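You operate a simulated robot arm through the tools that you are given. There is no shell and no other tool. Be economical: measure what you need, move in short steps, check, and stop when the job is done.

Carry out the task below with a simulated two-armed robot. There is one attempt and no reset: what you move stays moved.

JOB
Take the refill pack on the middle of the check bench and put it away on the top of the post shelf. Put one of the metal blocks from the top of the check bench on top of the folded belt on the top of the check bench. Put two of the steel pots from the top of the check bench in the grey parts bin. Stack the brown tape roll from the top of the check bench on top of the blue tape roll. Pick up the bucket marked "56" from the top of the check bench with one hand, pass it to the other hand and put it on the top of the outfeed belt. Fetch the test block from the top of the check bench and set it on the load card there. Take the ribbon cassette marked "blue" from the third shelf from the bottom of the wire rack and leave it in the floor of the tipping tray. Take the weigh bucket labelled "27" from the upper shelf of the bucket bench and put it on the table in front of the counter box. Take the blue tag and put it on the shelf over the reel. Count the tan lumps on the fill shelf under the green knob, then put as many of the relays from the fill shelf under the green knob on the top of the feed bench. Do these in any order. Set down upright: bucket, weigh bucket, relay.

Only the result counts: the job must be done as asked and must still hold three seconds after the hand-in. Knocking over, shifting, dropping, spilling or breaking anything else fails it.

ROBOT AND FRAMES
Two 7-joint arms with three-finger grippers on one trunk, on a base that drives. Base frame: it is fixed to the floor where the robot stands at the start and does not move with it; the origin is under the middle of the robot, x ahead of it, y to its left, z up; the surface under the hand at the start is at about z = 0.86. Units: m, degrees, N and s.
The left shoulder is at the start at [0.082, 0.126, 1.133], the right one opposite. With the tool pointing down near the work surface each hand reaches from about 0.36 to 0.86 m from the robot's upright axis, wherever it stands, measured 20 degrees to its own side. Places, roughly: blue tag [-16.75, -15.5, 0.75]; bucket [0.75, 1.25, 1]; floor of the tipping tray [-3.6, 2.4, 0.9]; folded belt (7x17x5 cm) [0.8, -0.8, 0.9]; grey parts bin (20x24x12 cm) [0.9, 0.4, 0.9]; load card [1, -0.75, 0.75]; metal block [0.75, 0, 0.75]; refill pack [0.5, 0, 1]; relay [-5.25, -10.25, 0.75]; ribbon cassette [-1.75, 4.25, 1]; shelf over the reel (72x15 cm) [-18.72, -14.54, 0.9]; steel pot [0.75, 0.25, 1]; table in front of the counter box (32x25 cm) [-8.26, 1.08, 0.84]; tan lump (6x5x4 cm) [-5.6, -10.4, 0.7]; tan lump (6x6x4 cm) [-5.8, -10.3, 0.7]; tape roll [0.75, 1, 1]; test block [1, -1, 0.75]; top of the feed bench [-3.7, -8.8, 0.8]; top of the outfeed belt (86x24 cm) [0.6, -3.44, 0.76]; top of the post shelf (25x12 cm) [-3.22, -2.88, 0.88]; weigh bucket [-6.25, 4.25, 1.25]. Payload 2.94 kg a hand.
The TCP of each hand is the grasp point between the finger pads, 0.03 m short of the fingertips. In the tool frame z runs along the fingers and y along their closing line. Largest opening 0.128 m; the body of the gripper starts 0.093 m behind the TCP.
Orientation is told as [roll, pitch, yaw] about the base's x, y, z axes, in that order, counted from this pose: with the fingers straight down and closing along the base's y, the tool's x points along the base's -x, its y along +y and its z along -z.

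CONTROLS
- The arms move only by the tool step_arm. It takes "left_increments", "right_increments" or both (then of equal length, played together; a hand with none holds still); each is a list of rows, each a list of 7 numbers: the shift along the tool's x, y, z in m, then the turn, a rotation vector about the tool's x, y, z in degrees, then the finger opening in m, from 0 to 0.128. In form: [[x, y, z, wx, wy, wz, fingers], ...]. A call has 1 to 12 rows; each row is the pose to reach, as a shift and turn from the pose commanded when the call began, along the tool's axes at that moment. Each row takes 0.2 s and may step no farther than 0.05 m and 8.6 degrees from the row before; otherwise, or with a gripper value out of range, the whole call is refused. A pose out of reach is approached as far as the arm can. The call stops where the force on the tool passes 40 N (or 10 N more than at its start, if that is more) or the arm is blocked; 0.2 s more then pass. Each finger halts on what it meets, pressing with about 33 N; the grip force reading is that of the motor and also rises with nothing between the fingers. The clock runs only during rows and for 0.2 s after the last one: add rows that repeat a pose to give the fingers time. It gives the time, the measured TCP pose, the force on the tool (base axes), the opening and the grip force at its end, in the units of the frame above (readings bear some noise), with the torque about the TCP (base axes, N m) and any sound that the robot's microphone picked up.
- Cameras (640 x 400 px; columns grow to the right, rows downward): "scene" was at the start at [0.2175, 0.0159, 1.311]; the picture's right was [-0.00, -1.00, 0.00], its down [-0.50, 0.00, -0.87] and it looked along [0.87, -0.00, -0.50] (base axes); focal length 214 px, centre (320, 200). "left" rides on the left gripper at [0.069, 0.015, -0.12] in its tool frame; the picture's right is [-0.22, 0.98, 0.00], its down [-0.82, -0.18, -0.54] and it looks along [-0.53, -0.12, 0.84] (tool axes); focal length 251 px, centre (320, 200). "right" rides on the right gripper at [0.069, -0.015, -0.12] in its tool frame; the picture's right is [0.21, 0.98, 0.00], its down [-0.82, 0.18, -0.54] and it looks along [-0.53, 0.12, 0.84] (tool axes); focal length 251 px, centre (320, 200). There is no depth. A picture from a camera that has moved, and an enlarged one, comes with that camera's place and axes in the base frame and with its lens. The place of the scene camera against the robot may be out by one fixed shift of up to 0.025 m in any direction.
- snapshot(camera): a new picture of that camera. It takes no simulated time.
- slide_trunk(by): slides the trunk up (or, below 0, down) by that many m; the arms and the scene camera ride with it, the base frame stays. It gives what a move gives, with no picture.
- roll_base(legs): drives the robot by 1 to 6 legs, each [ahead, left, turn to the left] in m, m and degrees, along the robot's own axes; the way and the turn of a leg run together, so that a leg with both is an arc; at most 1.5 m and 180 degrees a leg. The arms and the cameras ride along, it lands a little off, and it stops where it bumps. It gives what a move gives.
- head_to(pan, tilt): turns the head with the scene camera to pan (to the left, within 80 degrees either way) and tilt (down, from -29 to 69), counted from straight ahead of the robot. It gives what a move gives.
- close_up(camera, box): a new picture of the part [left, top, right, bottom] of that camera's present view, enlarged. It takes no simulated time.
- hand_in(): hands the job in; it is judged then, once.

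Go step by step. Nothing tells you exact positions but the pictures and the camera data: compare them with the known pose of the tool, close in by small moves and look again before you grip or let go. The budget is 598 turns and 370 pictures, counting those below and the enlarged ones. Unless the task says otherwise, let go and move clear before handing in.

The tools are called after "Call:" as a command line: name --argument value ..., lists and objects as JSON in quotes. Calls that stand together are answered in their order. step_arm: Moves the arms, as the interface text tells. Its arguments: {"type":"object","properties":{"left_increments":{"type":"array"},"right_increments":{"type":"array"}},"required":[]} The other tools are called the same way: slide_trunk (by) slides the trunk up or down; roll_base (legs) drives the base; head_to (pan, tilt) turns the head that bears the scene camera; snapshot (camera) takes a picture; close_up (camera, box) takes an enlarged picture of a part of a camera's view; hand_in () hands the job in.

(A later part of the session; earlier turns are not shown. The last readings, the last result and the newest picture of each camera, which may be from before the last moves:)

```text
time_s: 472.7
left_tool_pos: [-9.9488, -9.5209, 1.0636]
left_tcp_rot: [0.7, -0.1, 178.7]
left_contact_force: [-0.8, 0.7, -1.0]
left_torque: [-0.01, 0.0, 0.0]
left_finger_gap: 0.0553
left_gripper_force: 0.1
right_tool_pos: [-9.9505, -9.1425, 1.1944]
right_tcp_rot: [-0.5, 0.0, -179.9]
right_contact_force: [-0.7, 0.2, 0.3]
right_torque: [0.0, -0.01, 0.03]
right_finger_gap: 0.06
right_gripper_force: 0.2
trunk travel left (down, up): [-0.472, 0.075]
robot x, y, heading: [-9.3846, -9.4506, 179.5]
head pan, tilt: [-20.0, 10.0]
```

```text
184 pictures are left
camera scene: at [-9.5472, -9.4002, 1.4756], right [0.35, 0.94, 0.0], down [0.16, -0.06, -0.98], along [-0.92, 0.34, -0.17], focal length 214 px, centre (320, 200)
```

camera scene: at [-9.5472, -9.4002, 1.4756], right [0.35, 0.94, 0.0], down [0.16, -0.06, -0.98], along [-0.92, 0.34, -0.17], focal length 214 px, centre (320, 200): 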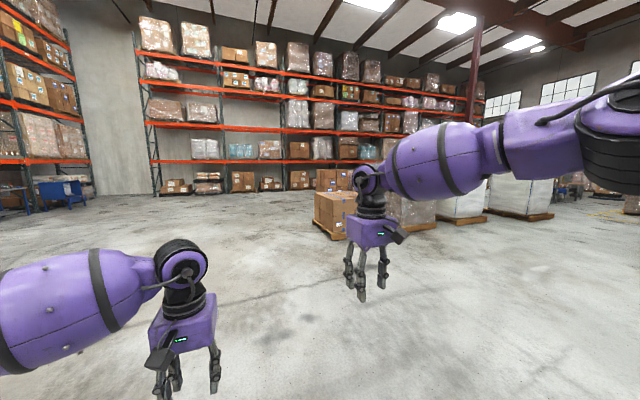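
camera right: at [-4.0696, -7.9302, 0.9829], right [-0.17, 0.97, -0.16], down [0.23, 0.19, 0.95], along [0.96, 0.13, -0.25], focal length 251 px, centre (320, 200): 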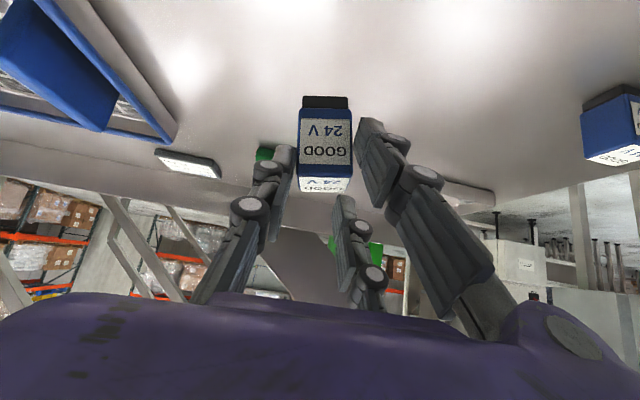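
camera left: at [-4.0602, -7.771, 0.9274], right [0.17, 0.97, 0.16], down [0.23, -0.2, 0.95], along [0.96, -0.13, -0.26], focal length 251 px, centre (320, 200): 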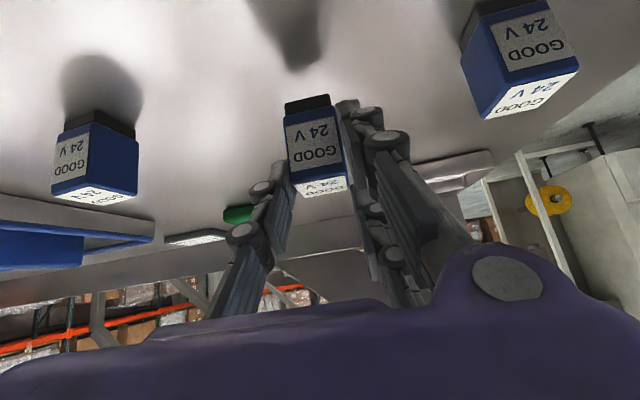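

Call:
roll_base --legs '[[0, 0, 36], [1.45, 0, 0], [1.45, 0, 0], [1.45, 0, 0], [1.3, 0, 0]]'

Call:
head_to --pan 0 --tilt 15

Call:
snapshot --camera "scene"

```text
time_s: 501.3
left_tool_pos: [-14.3669, -13.1266, 1.0635]
left_tcp_rot: [0.7, 0.0, -144.1]
left_contact_force: [-0.1, 0.2, 0.5]
left_torque: [-0.03, 0.0, 0.01]
left_finger_gap: 0.0549
left_gripper_force: 0.1
right_tool_pos: [-14.5967, -12.8283, 1.1943]
right_tcp_rot: [-0.5, 0.0, -142.7]
right_contact_force: [0.6, -0.8, 0.5]
right_torque: [-0.03, 0.0, -0.01]
right_finger_gap: 0.0601
right_gripper_force: 0.1
trunk travel left (down, up): [-0.472, 0.075]
robot x, y, heading: [-13.9644, -12.7301, -143.3]
head pan, tilt: [-20.0, 10.0]
```

```text
time_s: 502.1
left_tool_pos: [-14.3673, -13.1266, 1.0627]
left_tcp_rot: [0.7, 0.0, -144.1]
left_contact_force: [0.5, 0.6, 0.0]
left_torque: [-0.05, -0.01, 0.01]
left_finger_gap: 0.0553
left_gripper_force: 0.1
right_tool_pos: [-14.5975, -12.8281, 1.1941]
right_tcp_rot: [-0.4, 0.0, -142.6]
right_contact_force: [-0.3, -0.6, 0.6]
right_torque: [0.02, 0.03, 0.02]
right_finger_gap: 0.0597
right_gripper_force: 0.1
trunk travel left (down, up): [-0.472, 0.075]
robot x, y, heading: [-13.9609, -12.7318, -143.3]
head pan, tilt: [0.0, 15.0]
```

```text
183 pictures are left
camera scene: at [-14.0965, -12.8161, 1.4675], right [-0.6, 0.8, 0.0], down [0.21, 0.15, -0.97], along [-0.77, -0.58, -0.26], focal length 214 px, centre (320, 200)
```

scene: 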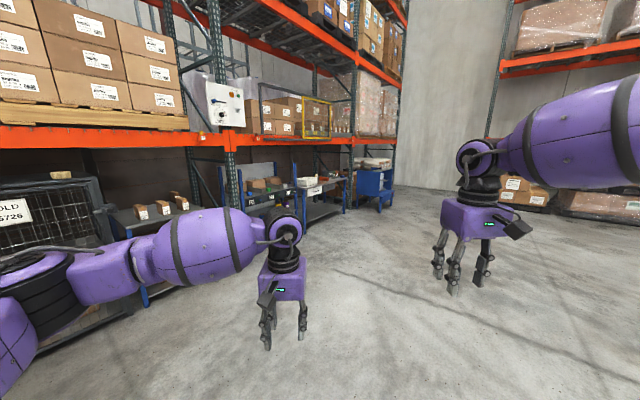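

Call:
close_up --camera "scene" --box '[230, 130, 410, 230]'

```text
3.56 times, centred on (320, 180) of scene
camera zoom: at [-14.0965, -12.8161, 1.4675], right [-0.6, 0.8, 0.0], down [0.21, 0.15, -0.97], along [-0.77, -0.58, -0.26], focal length 763 px, centre (320, 271)
```

zoom: 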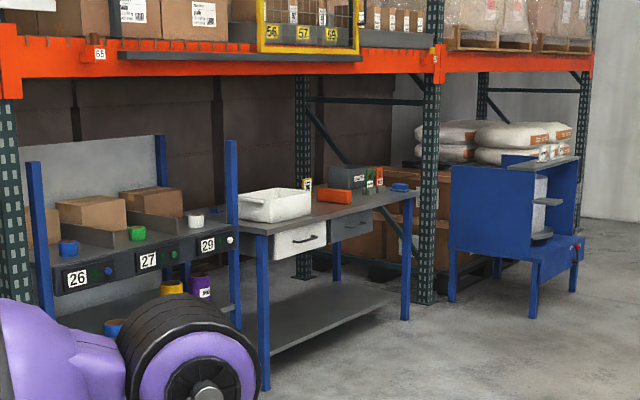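

Call:
roll_base --legs '[[0, 0, -7], [1.45, 0, 0], [1.45, 0, 0], [0, 0, 60]]'

Call:
head_to --pan 0 --tilt 25

Call:
snapshot --camera "scene"

```text
time_s: 519.3
left_tool_pos: [-16.4159, -14.7152, 1.0639]
left_tcp_rot: [0.7, 0.0, -91.9]
left_contact_force: [0.1, 0.0, -0.8]
left_torque: [-0.03, 0.03, -0.02]
left_finger_gap: 0.055
left_gripper_force: 0.0
right_tool_pos: [-16.7928, -14.7131, 1.1943]
right_tcp_rot: [-0.4, 0.0, -90.7]
right_contact_force: [0.5, -1.5, 0.2]
right_torque: [0.0, -0.01, 0.02]
right_finger_gap: 0.0602
right_gripper_force: 0.1
trunk travel left (down, up): [-0.472, 0.075]
robot x, y, heading: [-16.4742, -14.1523, -91.3]
head pan, tilt: [0.0, 15.0]
```

```text
time_s: 520.0
left_tool_pos: [-16.4158, -14.7169, 1.0629]
left_tcp_rot: [0.6, 0.1, -92.0]
left_contact_force: [0.6, -0.2, -0.5]
left_torque: [-0.01, 0.0, -0.01]
left_finger_gap: 0.0552
left_gripper_force: 0.1
right_tool_pos: [-16.7919, -14.7134, 1.1937]
right_tcp_rot: [-0.5, 0.0, -90.7]
right_contact_force: [0.1, -1.0, -0.6]
right_torque: [-0.01, 0.01, 0.03]
right_finger_gap: 0.0598
right_gripper_force: 0.0
trunk travel left (down, up): [-0.472, 0.075]
robot x, y, heading: [-16.4794, -14.1542, -91.7]
head pan, tilt: [0.0, 25.0]
```

```text
181 pictures are left
camera scene: at [-16.4799, -14.3062, 1.4513], right [-1.0, 0.02, 0.0], down [0.01, 0.42, -0.91], along [-0.02, -0.91, -0.42], focal length 214 px, centre (320, 200)
```

scene: 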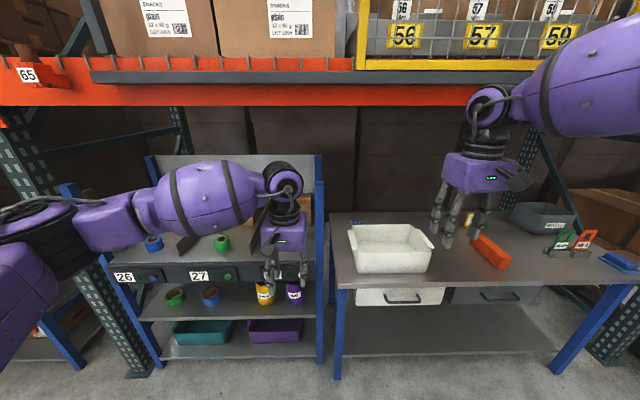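

Call:
close_up --camera "scene" --box '[290, 180, 450, 300]'

Call:
close_up --camera "scene" --box '[460, 180, 640, 300]'

```text
3.33 times, centred on (370, 240) of scene
camera zoom: at [-16.4799, -14.3062, 1.4513], right [-1.0, 0.02, 0.0], down [0.01, 0.42, -0.91], along [-0.02, -0.91, -0.42], focal length 715 px, centre (153, 67)
```

zoom: 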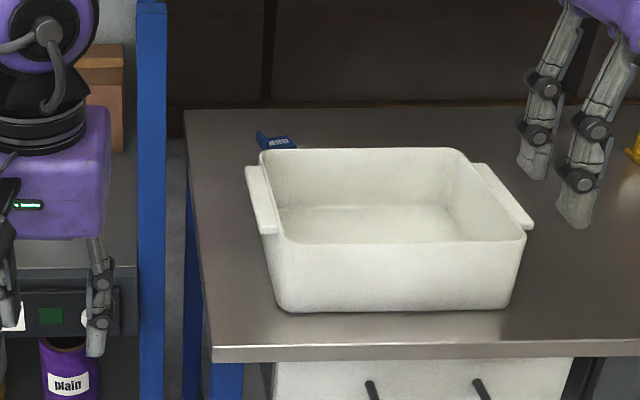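

```text
3.33 times, centred on (550, 240) of scene
camera zoom: at [-16.4799, -14.3062, 1.4513], right [-1.0, 0.02, 0.0], down [0.01, 0.42, -0.91], along [-0.02, -0.91, -0.42], focal length 715 px, centre (-447, 67)
```

zoom: 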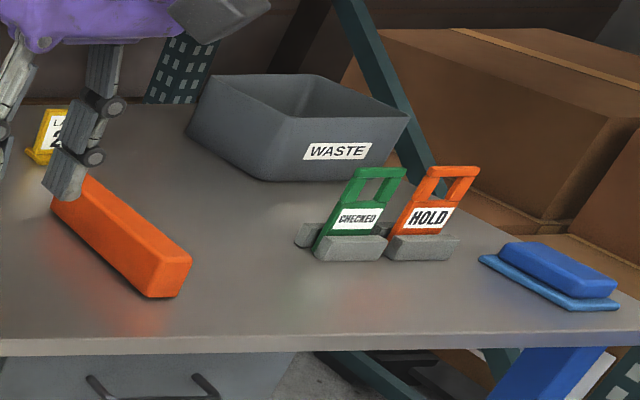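

The blue tag stands behind the white tray at about (−16.72,−15.40). I'll use the right arm; first fold the left hand aside and move in.

Call:
step_arm --left_increments '[[0.03, 0.03, -0.01, 0, 0, 0, 0.055], [0.06, 0.06, -0.02, 0, 0, 0, 0.055], [0.09, 0.09, -0.04, 0, 0, 0, 0.055], [0.12, 0.12, -0.06, 0, 0, 0, 0.055], [0.15, 0.15, -0.08, 0, 0, 0, 0.055], [0.18, 0.18, -0.1, 0, 0, 0, 0.055], [0.21, 0.21, -0.12, 0, 0, 0, 0.055], [0.24, 0.24, -0.14, 0, 0, 0, 0.055], [0.27, 0.27, -0.16, 0, 0, 0, 0.055], [0.29, 0.3, -0.16, 0, 0, 0, 0.055]]'

Call:
roll_base --legs '[[0.3, -0.08, 1.5]]'

Call:
head_to --pan 0 --tilt 40

Call:
snapshot --camera "scene"

Call:
snapshot --camera "right"

```text
time_s: 522.2
left_tool_pos: [-16.1078, -14.4362, 1.2262]
left_tcp_rot: [0.6, -0.2, -92.1]
left_contact_force: [0.7, -0.1, 0.2]
left_torque: [0.03, 0.0, 0.01]
left_finger_gap: 0.0552
left_gripper_force: 0.2
right_tool_pos: [-16.7922, -14.713, 1.1943]
right_tcp_rot: [-0.5, 0.0, -90.7]
right_contact_force: [0.4, 0.1, -0.5]
right_torque: [-0.04, 0.05, 0.03]
right_finger_gap: 0.0601
right_gripper_force: 0.1
trunk travel left (down, up): [-0.472, 0.075]
robot x, y, heading: [-16.4761, -14.1517, -91.3]
head pan, tilt: [0.0, 25.0]
```

```text
time_s: 524.3
left_tool_pos: [-16.1823, -14.7224, 1.2271]
left_tcp_rot: [0.7, -0.3, -90.6]
left_contact_force: [0.5, 0.1, -0.3]
left_torque: [0.0, 0.0, -0.02]
left_finger_gap: 0.055
left_gripper_force: 0.0
right_tool_pos: [-16.8595, -15.0155, 1.1957]
right_tcp_rot: [-0.5, -0.1, -89.3]
right_contact_force: [0.5, -0.2, -0.4]
right_torque: [0.04, 0.03, -0.04]
right_finger_gap: 0.0599
right_gripper_force: 0.1
trunk travel left (down, up): [-0.472, 0.075]
robot x, y, heading: [-16.5589, -14.4529, -89.9]
head pan, tilt: [0.0, 25.0]
```

```text
time_s: 525.1
left_tool_pos: [-16.1817, -14.7226, 1.2281]
left_tcp_rot: [0.7, -0.3, -90.5]
left_contact_force: [-0.7, -0.2, -1.0]
left_torque: [-0.02, 0.04, -0.04]
left_finger_gap: 0.0551
left_gripper_force: 0.0
right_tool_pos: [-16.8594, -15.0154, 1.1959]
right_tcp_rot: [-0.5, 0.1, -89.2]
right_contact_force: [0.5, 0.1, 0.9]
right_torque: [0.01, -0.02, 0.0]
right_finger_gap: 0.0599
right_gripper_force: 0.0
trunk travel left (down, up): [-0.472, 0.075]
robot x, y, heading: [-16.5605, -14.4536, -89.8]
head pan, tilt: [0.0, 40.0]
```

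```text
178 pictures are left
camera scene: at [-16.5572, -14.5928, 1.4287], right [-1.0, 0.0, 0.0], down [0.0, 0.64, -0.77], along [0.0, -0.77, -0.64], focal length 214 px, centre (320, 200)
```

scene: 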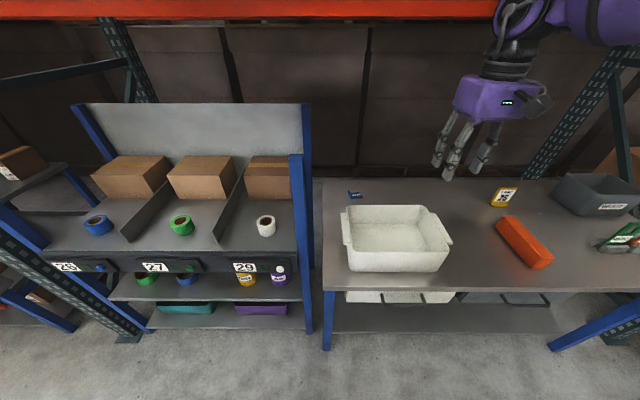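

```text
177 pictures are left
camera right: at [-16.8753, -14.9448, 1.3157], right [0.97, 0.23, -0.01], down [0.2, -0.82, 0.54], along [0.12, -0.53, -0.84], focal length 251 px, centre (320, 200)
```

right: 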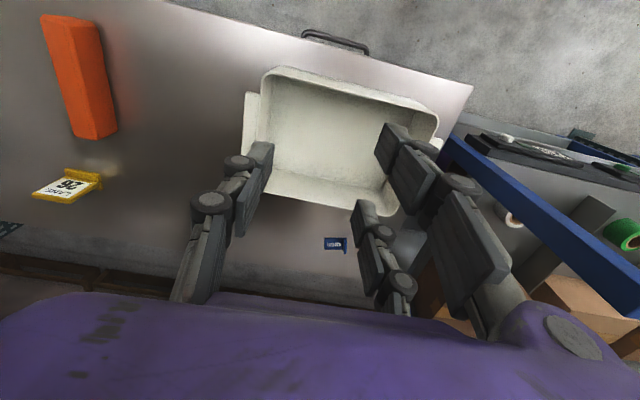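

Call:
close_up --camera "right" --box '[290, 215, 380, 275]'

Call:
close_up --camera "scene" --box '[320, 170, 400, 220]'

```text
6.67 times, centred on (335, 245) of right
camera zoom: at [-16.8753, -14.9448, 1.3157], right [0.97, 0.23, -0.01], down [0.2, -0.82, 0.54], along [0.12, -0.53, -0.84], focal length 1676 px, centre (220, -100)
```

zoom: 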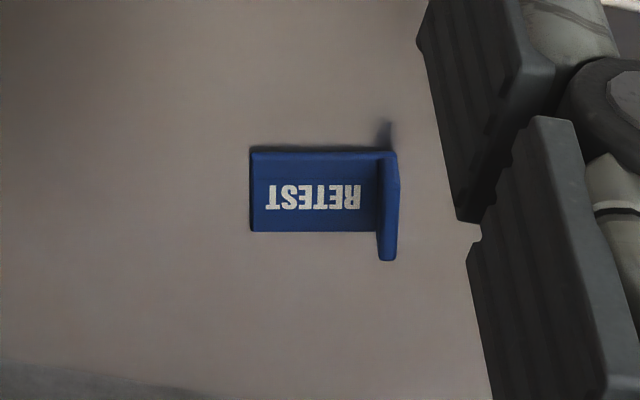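

```text
8.00 times, centred on (360, 195) of scene
camera zoom: at [-16.5572, -14.5928, 1.4287], right [-1.0, 0.0, 0.0], down [0.0, 0.64, -0.77], along [0.0, -0.77, -0.64], focal length 1716 px, centre (0, 240)
```

zoom: 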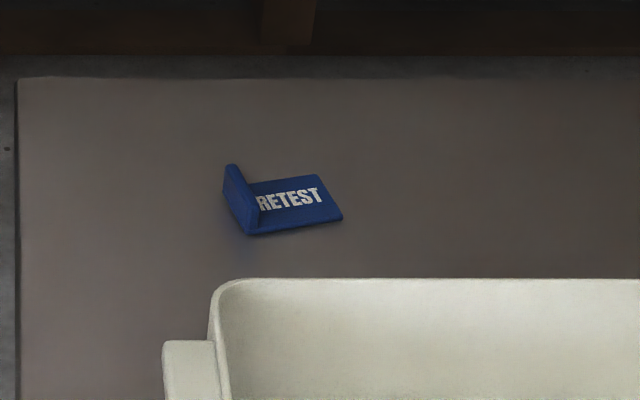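

Tag is an L-shaped plate "RETEST" with an upright lip at its +x end; I'll pinch the lip. Roll a bit closer first.

Call:
roll_base --legs '[[0.16, -0.05, 0]]'

Call:
step_arm --right_increments '[[-0.03, 0.03, 0, 0, 0, 0, 0.05], [-0.06, 0.06, 0, 0, 0, 0, 0.05], [-0.09, 0.09, 0.02, 0, 0, 0, 0.05], [-0.12, 0.12, 0.05, 0, 0, 0, 0.05], [-0.15, 0.15, 0.08, 0, 0, 0, 0.05], [-0.17, 0.18, 0.11, 0, 0, 0, 0.05], [-0.19, 0.2, 0.15, 0, 0, 0, 0.05], [-0.19, 0.2, 0.19, 0, 0, 0, 0.05], [-0.19, 0.2, 0.19, 0, 0, 0, 0.05]]'

Call:
snapshot --camera "right"

Call:
snapshot --camera "scene"

```text
time_s: 525.9
left_tool_pos: [-16.1867, -14.7294, 1.229]
left_tcp_rot: [0.6, -0.8, -90.8]
left_contact_force: [-0.1, 0.0, -0.5]
left_torque: [-0.03, 0.02, 0.04]
left_finger_gap: 0.0551
left_gripper_force: 0.0
right_tool_pos: [-16.86, -15.0139, 1.1948]
right_tcp_rot: [-0.6, 0.5, -88.6]
right_contact_force: [-0.3, 0.4, 0.8]
right_torque: [-0.01, -0.02, -0.03]
right_finger_gap: 0.0597
right_gripper_force: 0.1
trunk travel left (down, up): [-0.472, 0.075]
robot x, y, heading: [-16.5646, -14.4647, -90.1]
head pan, tilt: [0.0, 40.0]
stopped in leg 1: the robot was blocked; the commanded pose is now the measured one
```

```text
refused: row 4 steps farther than a row can; nothing moved
```

```text
174 pictures are left
camera right: at [-16.8766, -14.9441, 1.3166], right [0.97, 0.24, -0.01], down [0.21, -0.82, 0.53], along [0.12, -0.52, -0.85], focal length 251 px, centre (320, 200)
```

right: 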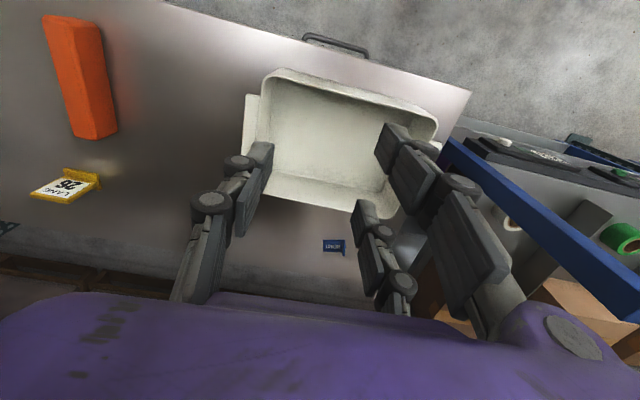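

```text
173 pictures are left
camera scene: at [-16.5606, -14.5964, 1.4298], right [-1.0, 0.0, 0.0], down [0.0, 0.64, -0.77], along [0.0, -0.77, -0.64], focal length 214 px, centre (320, 200)
```

scene: 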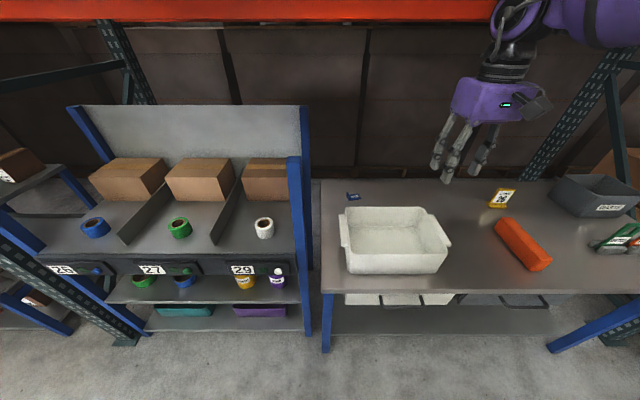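

Call:
roll_base --legs '[[-0.015, 0, 0]]'

Call:
slide_trunk --by -0.08

Call:
step_arm --right_increments '[[-0.025, 0.02, 0, 0, -6, 0, 0.05], [-0.05, 0.04, 0, 0, -12, 0, 0.05], [-0.08, 0.06, 0, 0, -18, 0, 0.05], [-0.11, 0.08, 0, 0, -24, 0, 0.05], [-0.14, 0.1, 0.0, 0, -30, 0, 0.05], [-0.17, 0.12, 0.01, 0, -35, 0, 0.05], [-0.2, 0.14, 0.03, 0, -35, 0, 0.05], [-0.23, 0.152, 0.05, 0, -35, 0, 0.05], [-0.26, 0.152, 0.07, 0, -35, 0, 0.05], [-0.28, 0.152, 0.09, 0, -35, 0, 0.05]]'

Call:
snapshot --camera "right"

```text
time_s: 526.7
left_tool_pos: [-16.1868, -14.7261, 1.2267]
left_tcp_rot: [0.8, -0.1, -90.6]
left_contact_force: [0.2, -1.1, 0.2]
left_torque: [0.01, 0.04, 0.0]
left_finger_gap: 0.0554
left_gripper_force: 0.0
right_tool_pos: [-16.8649, -15.009, 1.1869]
right_tcp_rot: [-0.4, 1.2, -88.8]
right_contact_force: [-0.3, -2.2, 2.5]
right_torque: [0.19, -0.04, -0.01]
right_finger_gap: 0.0602
right_gripper_force: 0.1
trunk travel left (down, up): [-0.472, 0.075]
robot x, y, heading: [-16.5661, -14.448, -90.0]
head pan, tilt: [0.0, 40.0]
```

```text
time_s: 527.9
left_tool_pos: [-16.1853, -14.726, 1.1467]
left_tcp_rot: [0.7, -0.1, -90.7]
left_contact_force: [-0.6, -0.4, 0.6]
left_torque: [-0.01, 0.0, 0.0]
left_finger_gap: 0.055
left_gripper_force: 0.1
right_tool_pos: [-16.8621, -15.0123, 1.1079]
right_tcp_rot: [-0.8, 1.2, -88.8]
right_contact_force: [-0.2, -0.3, -0.2]
right_torque: [-0.01, 0.03, 0.01]
right_finger_gap: 0.0598
right_gripper_force: 0.0
trunk travel left (down, up): [-0.392, 0.155]
robot x, y, heading: [-16.5661, -14.4498, -90.1]
head pan, tilt: [0.0, 40.0]
```

```text
time_s: 530.0
left_tool_pos: [-16.1881, -14.7274, 1.1459]
left_tcp_rot: [0.9, 0.0, -90.7]
left_contact_force: [-0.5, -1.3, -0.4]
left_torque: [0.04, -0.05, 0.03]
left_finger_gap: 0.0551
left_gripper_force: 0.0
right_tool_pos: [-16.7706, -15.2087, 1.0444]
right_tcp_rot: [-0.8, -33.8, -88.4]
right_contact_force: [-0.1, -0.7, -0.8]
right_torque: [-0.02, -0.04, 0.04]
right_finger_gap: 0.0501
right_gripper_force: 0.0
right hand out of reach, approached as far as the arm can: row 7, 8, 9, 10
trunk travel left (down, up): [-0.392, 0.155]
robot x, y, heading: [-16.5644, -14.4497, -89.8]
head pan, tilt: [0.0, 40.0]
```

```text
172 pictures are left
camera right: at [-16.7877, -15.084, 1.1064], right [0.97, 0.2, -0.13], down [0.2, -0.38, 0.9], along [0.13, -0.9, -0.41], focal length 251 px, centre (320, 200)
```

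right: 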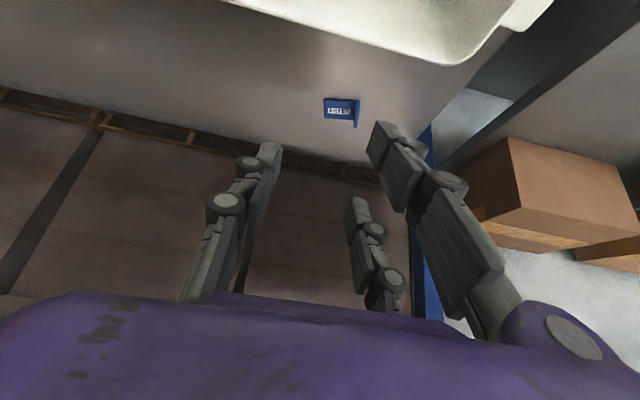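

Call:
step_arm --right_increments '[[0.03, 0, -0.04, 0, 6, 0, 0.05], [0.06, 0, -0.07, 0, 12, 0, 0.05], [0.09, 0, -0.1, 0, 18, 0, 0.05], [0.11, 0, -0.12, 0, 24, 0, 0.05], [0.13, 0, -0.14, 0, 30, 0, 0.05], [0.15, 0, -0.16, 0, 34, 0, 0.05]]'

Call:
roll_base --legs '[[-0.1, -0.4, 0], [0.35, 0, 0]]'

Call:
snapshot --camera "scene"

```text
time_s: 531.5
left_tool_pos: [-16.1872, -14.7252, 1.1472]
left_tcp_rot: [0.7, -0.1, -90.6]
left_contact_force: [0.7, -0.3, -1.1]
left_torque: [-0.01, 0.01, -0.02]
left_finger_gap: 0.0549
left_gripper_force: 0.0
right_tool_pos: [-16.7722, -14.9889, 1.0953]
right_tcp_rot: [-0.6, 0.3, -88.8]
right_contact_force: [0.2, -0.3, 0.7]
right_torque: [-0.02, 0.01, -0.02]
right_finger_gap: 0.0502
right_gripper_force: 0.0
trunk travel left (down, up): [-0.392, 0.155]
robot x, y, heading: [-16.5653, -14.4493, -89.9]
head pan, tilt: [0.0, 40.0]
```

```text
time_s: 537.3
left_tool_pos: [-16.5887, -14.9539, 1.1469]
left_tcp_rot: [0.9, -0.1, -91.1]
left_contact_force: [-1.0, -0.8, 0.0]
left_torque: [0.1, -0.03, 0.01]
left_finger_gap: 0.0549
left_gripper_force: 0.0
right_tool_pos: [-17.1754, -15.1829, 1.072]
right_tcp_rot: [-1.7, 4.1, -86.3]
right_contact_force: [-0.3, -0.6, -1.2]
right_torque: [0.1, -0.06, -0.03]
right_finger_gap: 0.0499
right_gripper_force: 0.0
trunk travel left (down, up): [-0.392, 0.155]
robot x, y, heading: [-16.9658, -14.673, -90.5]
head pan, tilt: [0.0, 40.0]
stopped in leg 2: the force on the tool passed its limit at 66 N (the readings are from after the stop); the commanded pose is now the measured one
```

```text
171 pictures are left
camera scene: at [-16.9652, -14.857, 1.3377], right [-1.0, 0.01, 0.0], down [0.01, 0.64, -0.77], along [0.0, -0.77, -0.64], focal length 214 px, centre (320, 200)
```

scene: 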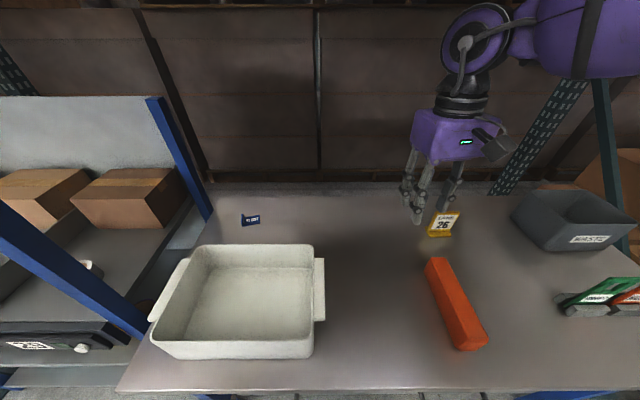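

Call:
roll_base --legs '[[-0.06, 0, 0], [0, 0, 18]]'

Call:
head_to --pan 10 --tilt 45

Call:
snapshot --camera "scene"

Call:
snapshot --camera "right"

```text
time_s: 539.3
left_tool_pos: [-16.5272, -14.7585, 1.1493]
left_tcp_rot: [1.0, -0.4, -73.0]
left_contact_force: [-0.7, 0.2, 0.7]
left_torque: [0.0, -0.02, 0.01]
left_finger_gap: 0.0549
left_gripper_force: 0.1
right_tool_pos: [-17.0132, -15.157, 1.0714]
right_tcp_rot: [-1.5, 3.8, -68.4]
right_contact_force: [-0.1, -0.5, 0.2]
right_torque: [-0.02, -0.02, 0.0]
right_finger_gap: 0.0503
right_gripper_force: 0.0
trunk travel left (down, up): [-0.392, 0.155]
robot x, y, heading: [-16.9656, -14.6181, -72.4]
head pan, tilt: [0.0, 40.0]
```

```text
time_s: 540.0
left_tool_pos: [-16.527, -14.7593, 1.1498]
left_tcp_rot: [1.0, -0.4, -73.1]
left_contact_force: [0.0, 0.7, 0.3]
left_torque: [-0.01, 0.01, 0.0]
left_finger_gap: 0.0548
left_gripper_force: 0.0
right_tool_pos: [-17.0139, -15.157, 1.0711]
right_tcp_rot: [-1.6, 4.1, -68.5]
right_contact_force: [0.1, 0.3, 0.0]
right_torque: [0.0, 0.0, 0.01]
right_finger_gap: 0.0501
right_gripper_force: 0.1
trunk travel left (down, up): [-0.392, 0.155]
robot x, y, heading: [-16.9651, -14.614, -72.7]
head pan, tilt: [10.0, 45.0]
```

```text
170 pictures are left
camera scene: at [-16.8965, -14.7731, 1.3311], right [-0.89, -0.46, 0.0], down [-0.32, 0.62, -0.71], along [0.33, -0.63, -0.7], focal length 214 px, centre (320, 200)
```

scene: 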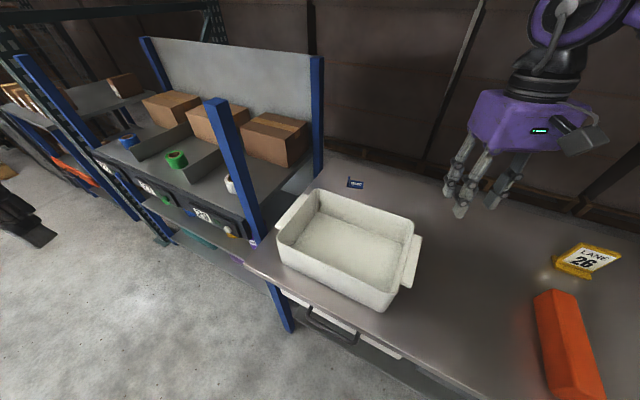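

```text
169 pictures are left
camera right: at [-17.0464, -15.1038, 1.1967], right [0.83, 0.56, -0.01], down [0.5, -0.73, 0.48], along [0.26, -0.4, -0.88], focal length 251 px, centre (320, 200)
```

right: 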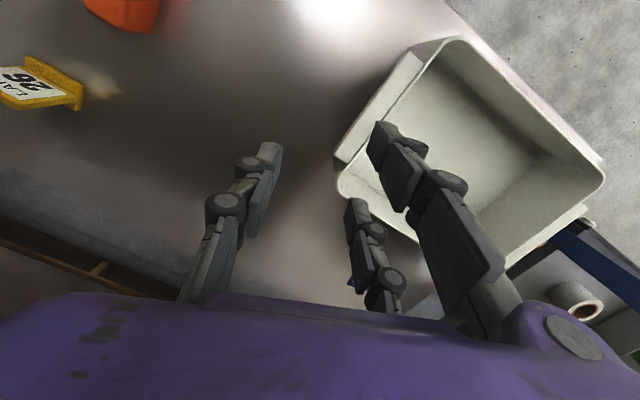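

Call:
step_arm --right_increments '[[-0.036, 0.022, 0.0, 0, -2, 2.2, 0.05], [-0.072, 0.045, 0.0, 0, -4, 4.4, 0.05], [-0.108, 0.067, 0.0, 0, -4, 6.6, 0.05], [-0.143, 0.09, 0.0, 0, -4, 8.8, 0.05], [-0.179, 0.112, 0.01, 0, -4, 11, 0.05], [-0.215, 0.135, 0.02, 0, -4, 13.2, 0.05], [-0.25, 0.157, 0.03, 0, -4, 15.4, 0.05], [-0.286, 0.18, 0.04, 0, -4, 17.6, 0.05], [-0.322, 0.202, 0.05, 0, -4, 20, 0.05], [-0.322, 0.202, 0.07, 0, -4, 20, 0.05]]'

Call:
snapshot --camera "right"

Call:
snapshot --camera "scene"

```text
time_s: 542.2
left_tool_pos: [-16.5204, -14.7627, 1.1479]
left_tcp_rot: [0.8, -0.1, -73.1]
left_contact_force: [-0.7, 0.3, 0.6]
left_torque: [0.02, 0.03, 0.0]
left_finger_gap: 0.0548
left_gripper_force: 0.1
right_tool_pos: [-16.9584, -15.2429, 1.0073]
right_tcp_rot: [-2.5, -0.6, -88.3]
right_contact_force: [-0.6, 0.1, 0.3]
right_torque: [-0.04, 0.0, -0.02]
right_finger_gap: 0.0498
right_gripper_force: 0.1
right hand out of reach, approached as far as the arm can: row 3, 4, 5, 6, 7, 8, 9, 10
trunk travel left (down, up): [-0.392, 0.155]
robot x, y, heading: [-16.9647, -14.6109, -72.4]
head pan, tilt: [10.0, 45.0]
```

```text
168 pictures are left
camera right: at [-16.9717, -15.1709, 1.1275], right [0.97, 0.24, -0.04], down [0.23, -0.81, 0.54], along [0.1, -0.53, -0.84], focal length 251 px, centre (320, 200)
```

right: 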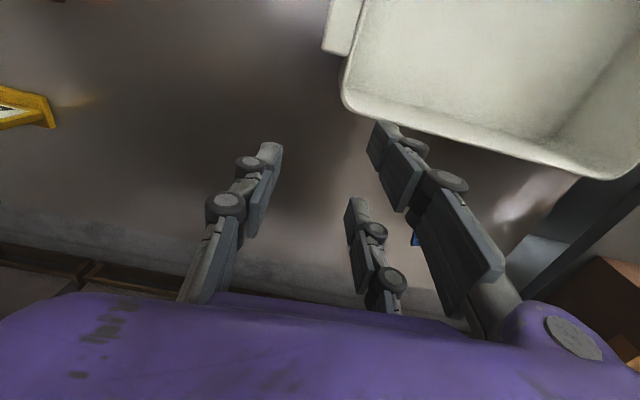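

```text
167 pictures are left
camera scene: at [-16.8898, -14.7772, 1.3304], right [-0.89, -0.46, 0.0], down [-0.33, 0.63, -0.71], along [0.33, -0.63, -0.71], focal length 214 px, centre (320, 200)
```

scene: 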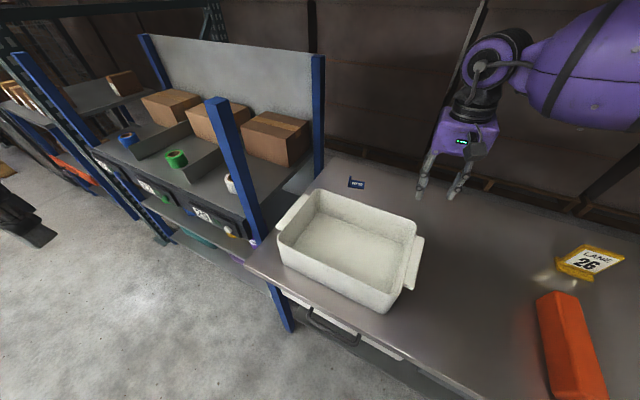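

The right arm seems folded in an unfavourable way. I look at its posture.

Call:
head_to --pan -60 --tilt 20

Call:
snapshot --camera "scene"

Call:
head_to --pan 60 --tilt 20

Call:
snapshot --camera "scene"

```text
time_s: 543.6
left_tool_pos: [-16.5214, -14.7616, 1.1474]
left_tcp_rot: [0.8, -0.1, -72.9]
left_contact_force: [0.4, 0.6, 0.6]
left_torque: [-0.02, 0.03, 0.0]
left_finger_gap: 0.0549
left_gripper_force: 0.0
right_tool_pos: [-16.9591, -15.241, 1.007]
right_tcp_rot: [-2.5, -0.5, -88.2]
right_contact_force: [-0.2, 0.3, 0.1]
right_torque: [0.02, 0.0, 0.03]
right_finger_gap: 0.0498
right_gripper_force: 0.1
trunk travel left (down, up): [-0.392, 0.155]
robot x, y, heading: [-16.9645, -14.6105, -72.4]
head pan, tilt: [-60.0, 20.0]
```

```text
166 pictures are left
camera scene: at [-16.9899, -14.7741, 1.369], right [-0.74, 0.67, 0.0], down [0.23, 0.25, -0.94], along [-0.63, -0.69, -0.34], focal length 214 px, centre (320, 200)
```

scene: 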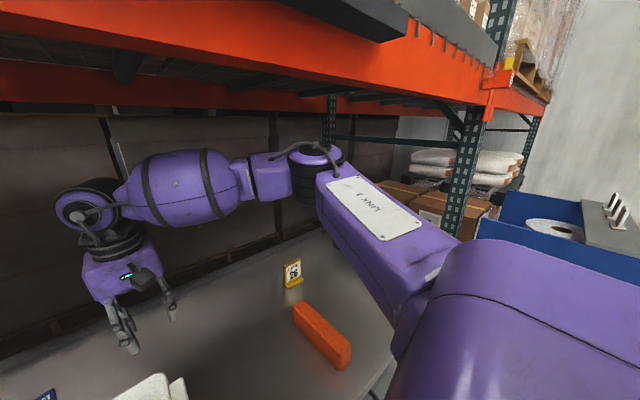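

```text
time_s: 545.6
left_tool_pos: [-16.5211, -14.7628, 1.147]
left_tcp_rot: [0.7, -0.1, -73.1]
left_contact_force: [-0.1, -0.8, 0.2]
left_torque: [0.0, -0.01, -0.04]
left_finger_gap: 0.055
left_gripper_force: 0.1
right_tool_pos: [-16.9586, -15.2422, 1.0069]
right_tcp_rot: [-2.3, -0.6, -88.3]
right_contact_force: [-0.1, -0.1, 0.3]
right_torque: [-0.02, 0.01, 0.04]
right_finger_gap: 0.05
right_gripper_force: 0.0
trunk travel left (down, up): [-0.392, 0.155]
robot x, y, heading: [-16.9657, -14.6142, -72.2]
head pan, tilt: [60.0, 20.0]
```

```text
165 pictures are left
camera scene: at [-16.8363, -14.7251, 1.369], right [-0.21, -0.98, 0.0], down [-0.33, 0.07, -0.94], along [0.92, -0.2, -0.34], focal length 214 px, centre (320, 200)
```

scene: 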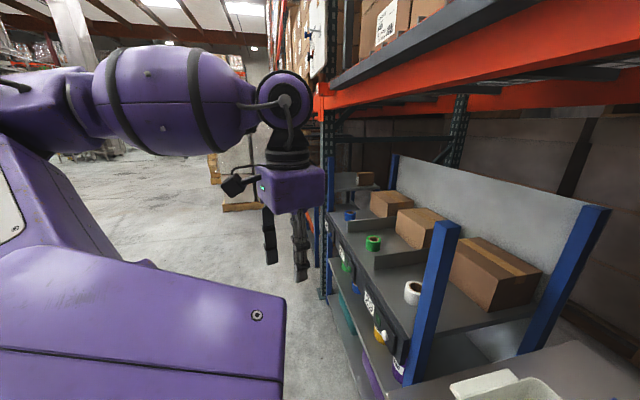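

The elbow folds outward, so the target should lie ~20° to the right of the heading. Turn left 22° and try again.

Call:
roll_base --legs '[[0, 0, 22]]'

Call:
snapshot --camera "right"

```text
time_s: 547.1
left_tool_pos: [-16.4971, -14.5844, 1.1471]
left_tcp_rot: [0.7, -0.1, -51.0]
left_contact_force: [-0.3, 0.0, -0.2]
left_torque: [-0.02, 0.0, 0.0]
left_finger_gap: 0.0551
left_gripper_force: 0.0
right_tool_pos: [-16.7246, -15.1946, 1.0077]
right_tcp_rot: [-2.4, -0.6, -66.2]
right_contact_force: [-0.1, 0.4, 0.2]
right_torque: [0.0, -0.03, 0.0]
right_finger_gap: 0.0502
right_gripper_force: 0.0
trunk travel left (down, up): [-0.392, 0.155]
robot x, y, heading: [-16.9646, -14.6117, -50.2]
head pan, tilt: [60.0, 20.0]
```

```text
164 pictures are left
camera right: at [-16.7625, -15.1331, 1.1275], right [0.81, 0.59, -0.04], down [0.51, -0.67, 0.54], along [0.29, -0.46, -0.84], focal length 251 px, centre (320, 200)
```

right: 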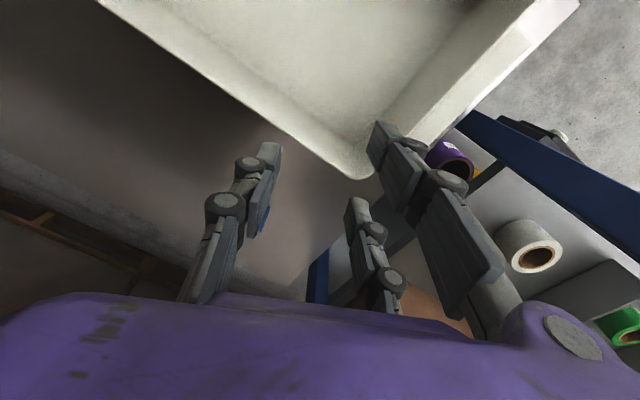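

Call:
step_arm --right_increments '[[-0.045, -0.015, 0.0, -1, 0, 5, 0.05], [-0.09, -0.03, 0.0, -2.4, 0, 10, 0.05], [-0.135, -0.045, 0.0, -2.4, 0, 15, 0.05], [-0.179, -0.06, 0.0, -2.4, 0, 19, 0.05], [-0.179, -0.06, 0.02, -2.4, 0, 19, 0.05]]'

Call:
snapshot --camera "right"

```text
time_s: 548.4
left_tool_pos: [-16.4957, -14.5848, 1.1464]
left_tcp_rot: [0.8, -0.1, -51.1]
left_contact_force: [0.5, -0.2, 0.8]
left_torque: [-0.01, -0.01, 0.02]
left_finger_gap: 0.0549
left_gripper_force: 0.0
right_tool_pos: [-16.7718, -15.3413, 1.0031]
right_tcp_rot: [0.3, -1.0, -85.5]
right_contact_force: [-0.2, -0.1, 0.3]
right_torque: [-0.02, -0.01, 0.0]
right_finger_gap: 0.0499
right_gripper_force: 0.2
right hand out of reach, approached as far as the arm can: row 1, 2, 3, 4, 5
trunk travel left (down, up): [-0.392, 0.155]
robot x, y, heading: [-16.9637, -14.611, -50.6]
head pan, tilt: [60.0, 20.0]
```

```text
163 pictures are left
camera right: at [-16.7937, -15.2697, 1.1228], right [0.96, 0.29, 0.0], down [0.24, -0.8, 0.56], along [0.16, -0.53, -0.83], focal length 251 px, centre (320, 200)
```

right: 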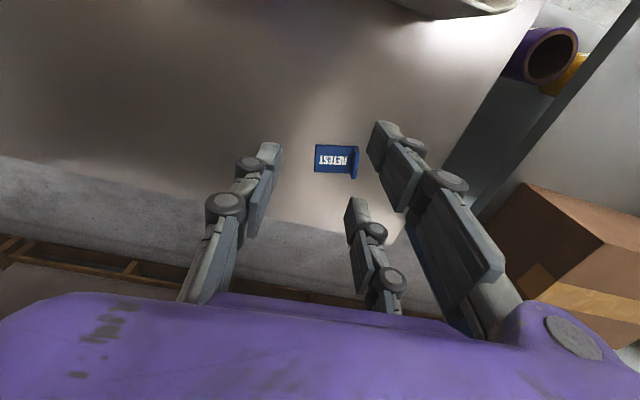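

Call:
roll_base --legs '[[0.085, 0.02, 0]]'

Call:
step_arm --right_increments '[[0, 0.0, 0.0, 0, 0, 0, 0.05], [0, 0.0, 0.0, 0, 0, 0, 0.05]]'

Call:
snapshot --camera "right"

```text
time_s: 549.4
left_tool_pos: [-16.4289, -14.6385, 1.1474]
left_tcp_rot: [0.9, -0.1, -51.2]
left_contact_force: [0.5, 0.3, -0.2]
left_torque: [0.02, 0.03, -0.01]
left_finger_gap: 0.0549
left_gripper_force: 0.1
right_tool_pos: [-16.7038, -15.3941, 1.0052]
right_tcp_rot: [0.3, -0.9, -85.5]
right_contact_force: [0.2, 0.0, -0.3]
right_torque: [0.05, 0.01, 0.02]
right_finger_gap: 0.05
right_gripper_force: 0.1
trunk travel left (down, up): [-0.392, 0.155]
robot x, y, heading: [-16.8965, -14.6671, -50.5]
head pan, tilt: [60.0, 20.0]
```

```text
time_s: 550.0
left_tool_pos: [-16.4269, -14.6393, 1.1464]
left_tcp_rot: [0.8, -0.1, -51.1]
left_contact_force: [0.8, 0.3, 0.1]
left_torque: [0.0, 0.02, 0.01]
left_finger_gap: 0.0551
left_gripper_force: 0.0
right_tool_pos: [-16.7048, -15.394, 1.0031]
right_tcp_rot: [0.3, -1.0, -85.5]
right_contact_force: [0.4, 0.2, 0.2]
right_torque: [0.02, -0.03, -0.03]
right_finger_gap: 0.0498
right_gripper_force: 0.0
trunk travel left (down, up): [-0.392, 0.155]
robot x, y, heading: [-16.8925, -14.6684, -50.3]
head pan, tilt: [60.0, 20.0]
```

```text
162 pictures are left
camera right: at [-16.7256, -15.3226, 1.1226], right [0.96, 0.29, 0.0], down [0.24, -0.8, 0.56], along [0.16, -0.53, -0.83], focal length 251 px, centre (320, 200)
```

right: 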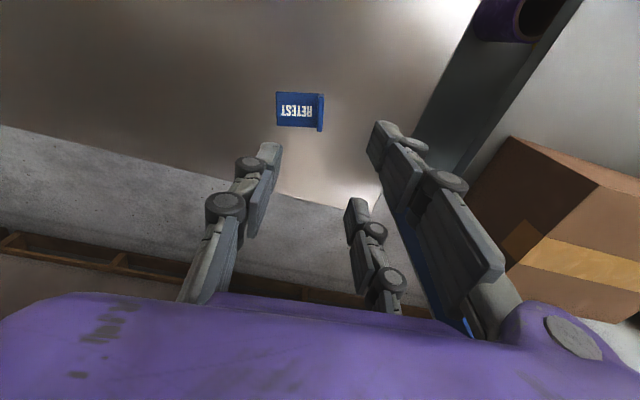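

Call:
step_arm --right_increments '[[-0.0113, 0.003, 0.04, 0, 0, 0, 0.045], [-0.0113, 0.003, 0.08, 0, 0, 0, 0.045], [-0.0113, 0.003, 0.12, 0, 0, 0, 0.045], [-0.0113, 0.003, 0.145, 0, 0, 0, 0.04], [-0.0113, 0.003, 0.145, 0, 0, 0, 0.04]]'

Call:
snapshot --camera "right"

```text
time_s: 551.2
left_tool_pos: [-16.4281, -14.6384, 1.148]
left_tcp_rot: [0.7, -0.1, -51.1]
left_contact_force: [-0.1, 0.3, 0.3]
left_torque: [-0.01, 0.01, -0.03]
left_finger_gap: 0.0548
left_gripper_force: 0.1
right_tool_pos: [-16.7286, -15.3889, 0.8727]
right_tcp_rot: [0.4, -0.9, -85.5]
right_contact_force: [-0.2, 0.4, -0.6]
right_torque: [-0.01, 0.02, -0.01]
right_finger_gap: 0.0399
right_gripper_force: 0.0
right hand out of reach, approached as far as the arm can: row 1, 2, 3, 4, 5
trunk travel left (down, up): [-0.392, 0.155]
robot x, y, heading: [-16.8956, -14.6683, -50.6]
head pan, tilt: [60.0, 20.0]
```

```text
161 pictures are left
camera right: at [-16.7506, -15.3166, 0.9914], right [0.96, 0.29, 0.0], down [0.24, -0.8, 0.56], along [0.16, -0.53, -0.83], focal length 251 px, centre (320, 200)
```

right: 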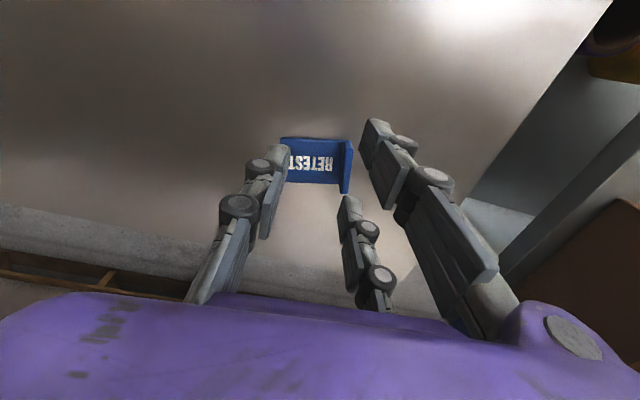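

Call:
roll_base --legs '[[0.03, 0.014, 0]]'

Call:
slide_trunk --by -0.025

Call:
snapshot --camera "right"

```text
time_s: 552.1
left_tool_pos: [-16.3999, -14.6516, 1.1464]
left_tcp_rot: [0.8, -0.2, -51.2]
left_contact_force: [-0.9, 0.7, -0.4]
left_torque: [0.02, 0.0, 0.0]
left_finger_gap: 0.0551
left_gripper_force: 0.0
right_tool_pos: [-16.7015, -15.4016, 0.8735]
right_tcp_rot: [0.4, -1.1, -85.7]
right_contact_force: [-1.2, 0.7, -0.3]
right_torque: [0.02, 0.03, -0.02]
right_finger_gap: 0.0401
right_gripper_force: 0.1
trunk travel left (down, up): [-0.392, 0.155]
robot x, y, heading: [-16.8655, -14.6796, -50.5]
head pan, tilt: [60.0, 20.0]
```

```text
time_s: 552.8
left_tool_pos: [-16.3994, -14.6526, 1.1213]
left_tcp_rot: [0.8, -0.1, -51.1]
left_contact_force: [-0.4, -0.4, -0.8]
left_torque: [0.0, 0.0, -0.01]
left_finger_gap: 0.0548
left_gripper_force: 0.1
right_tool_pos: [-16.6999, -15.4023, 0.849]
right_tcp_rot: [0.4, -1.0, -85.5]
right_contact_force: [0.7, -0.5, 0.9]
right_torque: [0.01, 0.02, -0.01]
right_finger_gap: 0.0399
right_gripper_force: 0.1
trunk travel left (down, up): [-0.367, 0.18]
robot x, y, heading: [-16.8645, -14.6784, -50.3]
head pan, tilt: [60.0, 20.0]
```

```text
160 pictures are left
camera right: at [-16.7218, -15.3304, 0.9669], right [0.96, 0.29, 0.0], down [0.24, -0.79, 0.56], along [0.16, -0.53, -0.83], focal length 251 px, centre (320, 200)
```

right: 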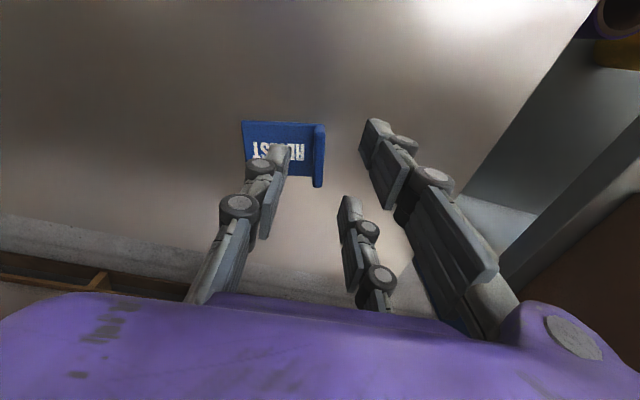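

Call:
slide_trunk --by -0.015

Call:
slide_trunk --by -0.008

Call:
close_up --camera "right" --box '[220, 90, 420, 230]'

```text
time_s: 553.4
left_tool_pos: [-16.4004, -14.6518, 1.1068]
left_tcp_rot: [0.8, -0.1, -51.2]
left_contact_force: [0.0, -0.9, -0.9]
left_torque: [0.01, 0.01, -0.01]
left_finger_gap: 0.055
left_gripper_force: 0.1
right_tool_pos: [-16.7006, -15.4022, 0.8342]
right_tcp_rot: [0.5, -1.1, -85.5]
right_contact_force: [-1.1, 0.7, -0.2]
right_torque: [-0.03, 0.03, 0.02]
right_finger_gap: 0.0401
right_gripper_force: 0.0
trunk travel left (down, up): [-0.352, 0.195]
robot x, y, heading: [-16.8686, -14.678, -50.2]
head pan, tilt: [60.0, 20.0]
```

```text
time_s: 554.0
left_tool_pos: [-16.3996, -14.6526, 1.1]
left_tcp_rot: [0.7, -0.1, -51.2]
left_contact_force: [0.8, -0.6, 0.4]
left_torque: [-0.03, 0.0, -0.02]
left_finger_gap: 0.0551
left_gripper_force: 0.1
right_tool_pos: [-16.6988, -15.4011, 0.8258]
right_tcp_rot: [0.4, -1.0, -85.5]
right_contact_force: [-0.2, 0.3, 0.8]
right_torque: [0.03, 0.0, -0.05]
right_finger_gap: 0.04
right_gripper_force: 0.1
trunk travel left (down, up): [-0.344, 0.203]
robot x, y, heading: [-16.8661, -14.6783, -50.5]
head pan, tilt: [60.0, 20.0]
```

```text
2.86 times, centred on (320, 160) of right
camera zoom: at [-16.722, -15.3303, 0.9438], right [0.96, 0.29, 0.0], down [0.24, -0.8, 0.56], along [0.16, -0.53, -0.83], focal length 718 px, centre (320, 314)
```

zoom: 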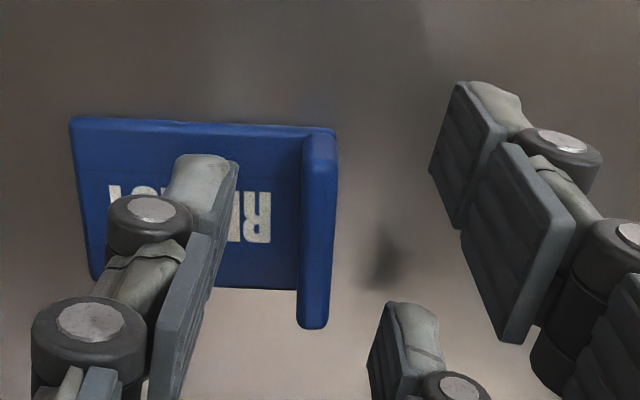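

Call:
slide_trunk --by -0.006

Call:
step_arm --right_increments '[[0, 0, 0, 0, 0, 0, 0.03], [0, 0, 0, 0, 0, 0, 0.015], [0, 0, 0, 0, 0, 0, 0.0], [0, 0, 0, 0, 0, 0, 0.0]]'

Call:
close_up --camera "right" --box '[220, 90, 420, 230]'

```text
time_s: 554.5
left_tool_pos: [-16.3991, -14.6528, 1.0928]
left_tcp_rot: [0.7, -0.1, -51.2]
left_contact_force: [-0.1, 0.2, -0.4]
left_torque: [0.02, 0.0, -0.01]
left_finger_gap: 0.0549
left_gripper_force: 0.0
right_tool_pos: [-16.7003, -15.4007, 0.8194]
right_tcp_rot: [0.4, -1.0, -85.5]
right_contact_force: [0.0, -0.9, -0.4]
right_torque: [0.02, 0.02, 0.05]
right_finger_gap: 0.0399
right_gripper_force: 0.1
trunk travel left (down, up): [-0.338, 0.209]
robot x, y, heading: [-16.8661, -14.683, -50.4]
head pan, tilt: [60.0, 20.0]
```

```text
time_s: 555.5
left_tool_pos: [-16.399, -14.6522, 1.0917]
left_tcp_rot: [0.7, -0.1, -51.2]
left_contact_force: [-0.1, 0.0, -0.4]
left_torque: [0.04, 0.01, 0.02]
left_finger_gap: 0.0547
left_gripper_force: 0.1
right_tool_pos: [-16.7001, -15.4007, 0.8189]
right_tcp_rot: [0.3, -1.0, -85.5]
right_contact_force: [0.5, 1.4, -0.5]
right_torque: [0.0, -0.01, 0.01]
right_finger_gap: 0.0002
right_gripper_force: 2.6
trunk travel left (down, up): [-0.338, 0.209]
robot x, y, heading: [-16.8689, -14.6818, -50.6]
head pan, tilt: [60.0, 20.0]
```

```text
2.86 times, centred on (320, 160) of right
camera zoom: at [-16.7221, -15.3304, 0.9376], right [0.96, 0.29, 0.0], down [0.24, -0.8, 0.56], along [0.16, -0.53, -0.83], focal length 718 px, centre (320, 314)
```

zoom: 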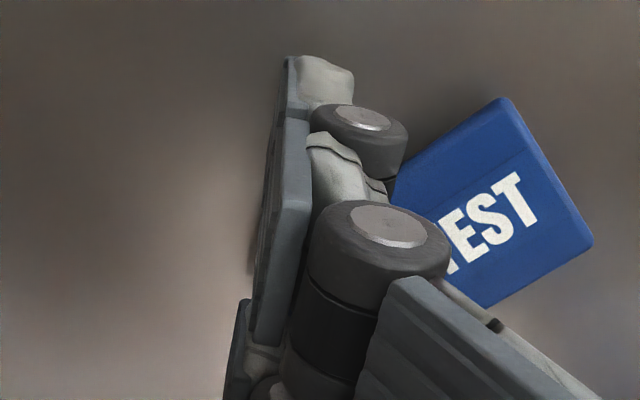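

Call:
step_arm --right_increments '[[0, 0, -0.04, 0, 0, 0, 0.0], [0, 0, -0.08, 0, 0, 0, 0.0], [0, 0, -0.12, 0, 0, 0, 0.02], [0, 0, -0.16, 0, 0, 0, 0.06], [0, 0, -0.16, 0, 0, 0, 0.06]]'

Call:
snapshot --camera "right"

```text
time_s: 556.8
left_tool_pos: [-16.3997, -14.6531, 1.0923]
left_tcp_rot: [0.8, -0.1, -51.2]
left_contact_force: [-0.2, 0.6, -0.1]
left_torque: [0.03, 0.03, 0.0]
left_finger_gap: 0.0549
left_gripper_force: 0.2
right_tool_pos: [-16.7038, -15.3999, 0.9785]
right_tcp_rot: [0.3, -1.0, -85.5]
right_contact_force: [-0.1, -0.3, 0.4]
right_torque: [-0.01, 0.02, -0.03]
right_finger_gap: 0.0602
right_gripper_force: 0.0
trunk travel left (down, up): [-0.338, 0.209]
robot x, y, heading: [-16.8624, -14.6767, -50.6]
head pan, tilt: [60.0, 20.0]
```

```text
157 pictures are left
camera right: at [-16.7239, -15.3288, 1.0969], right [0.96, 0.29, 0.0], down [0.24, -0.8, 0.56], along [0.16, -0.53, -0.83], focal length 251 px, centre (320, 200)
```

right: 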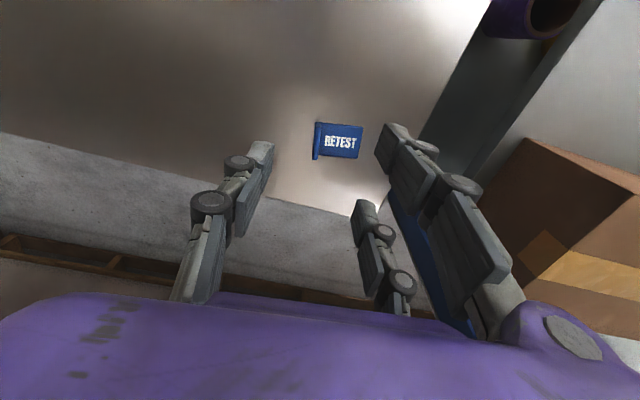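

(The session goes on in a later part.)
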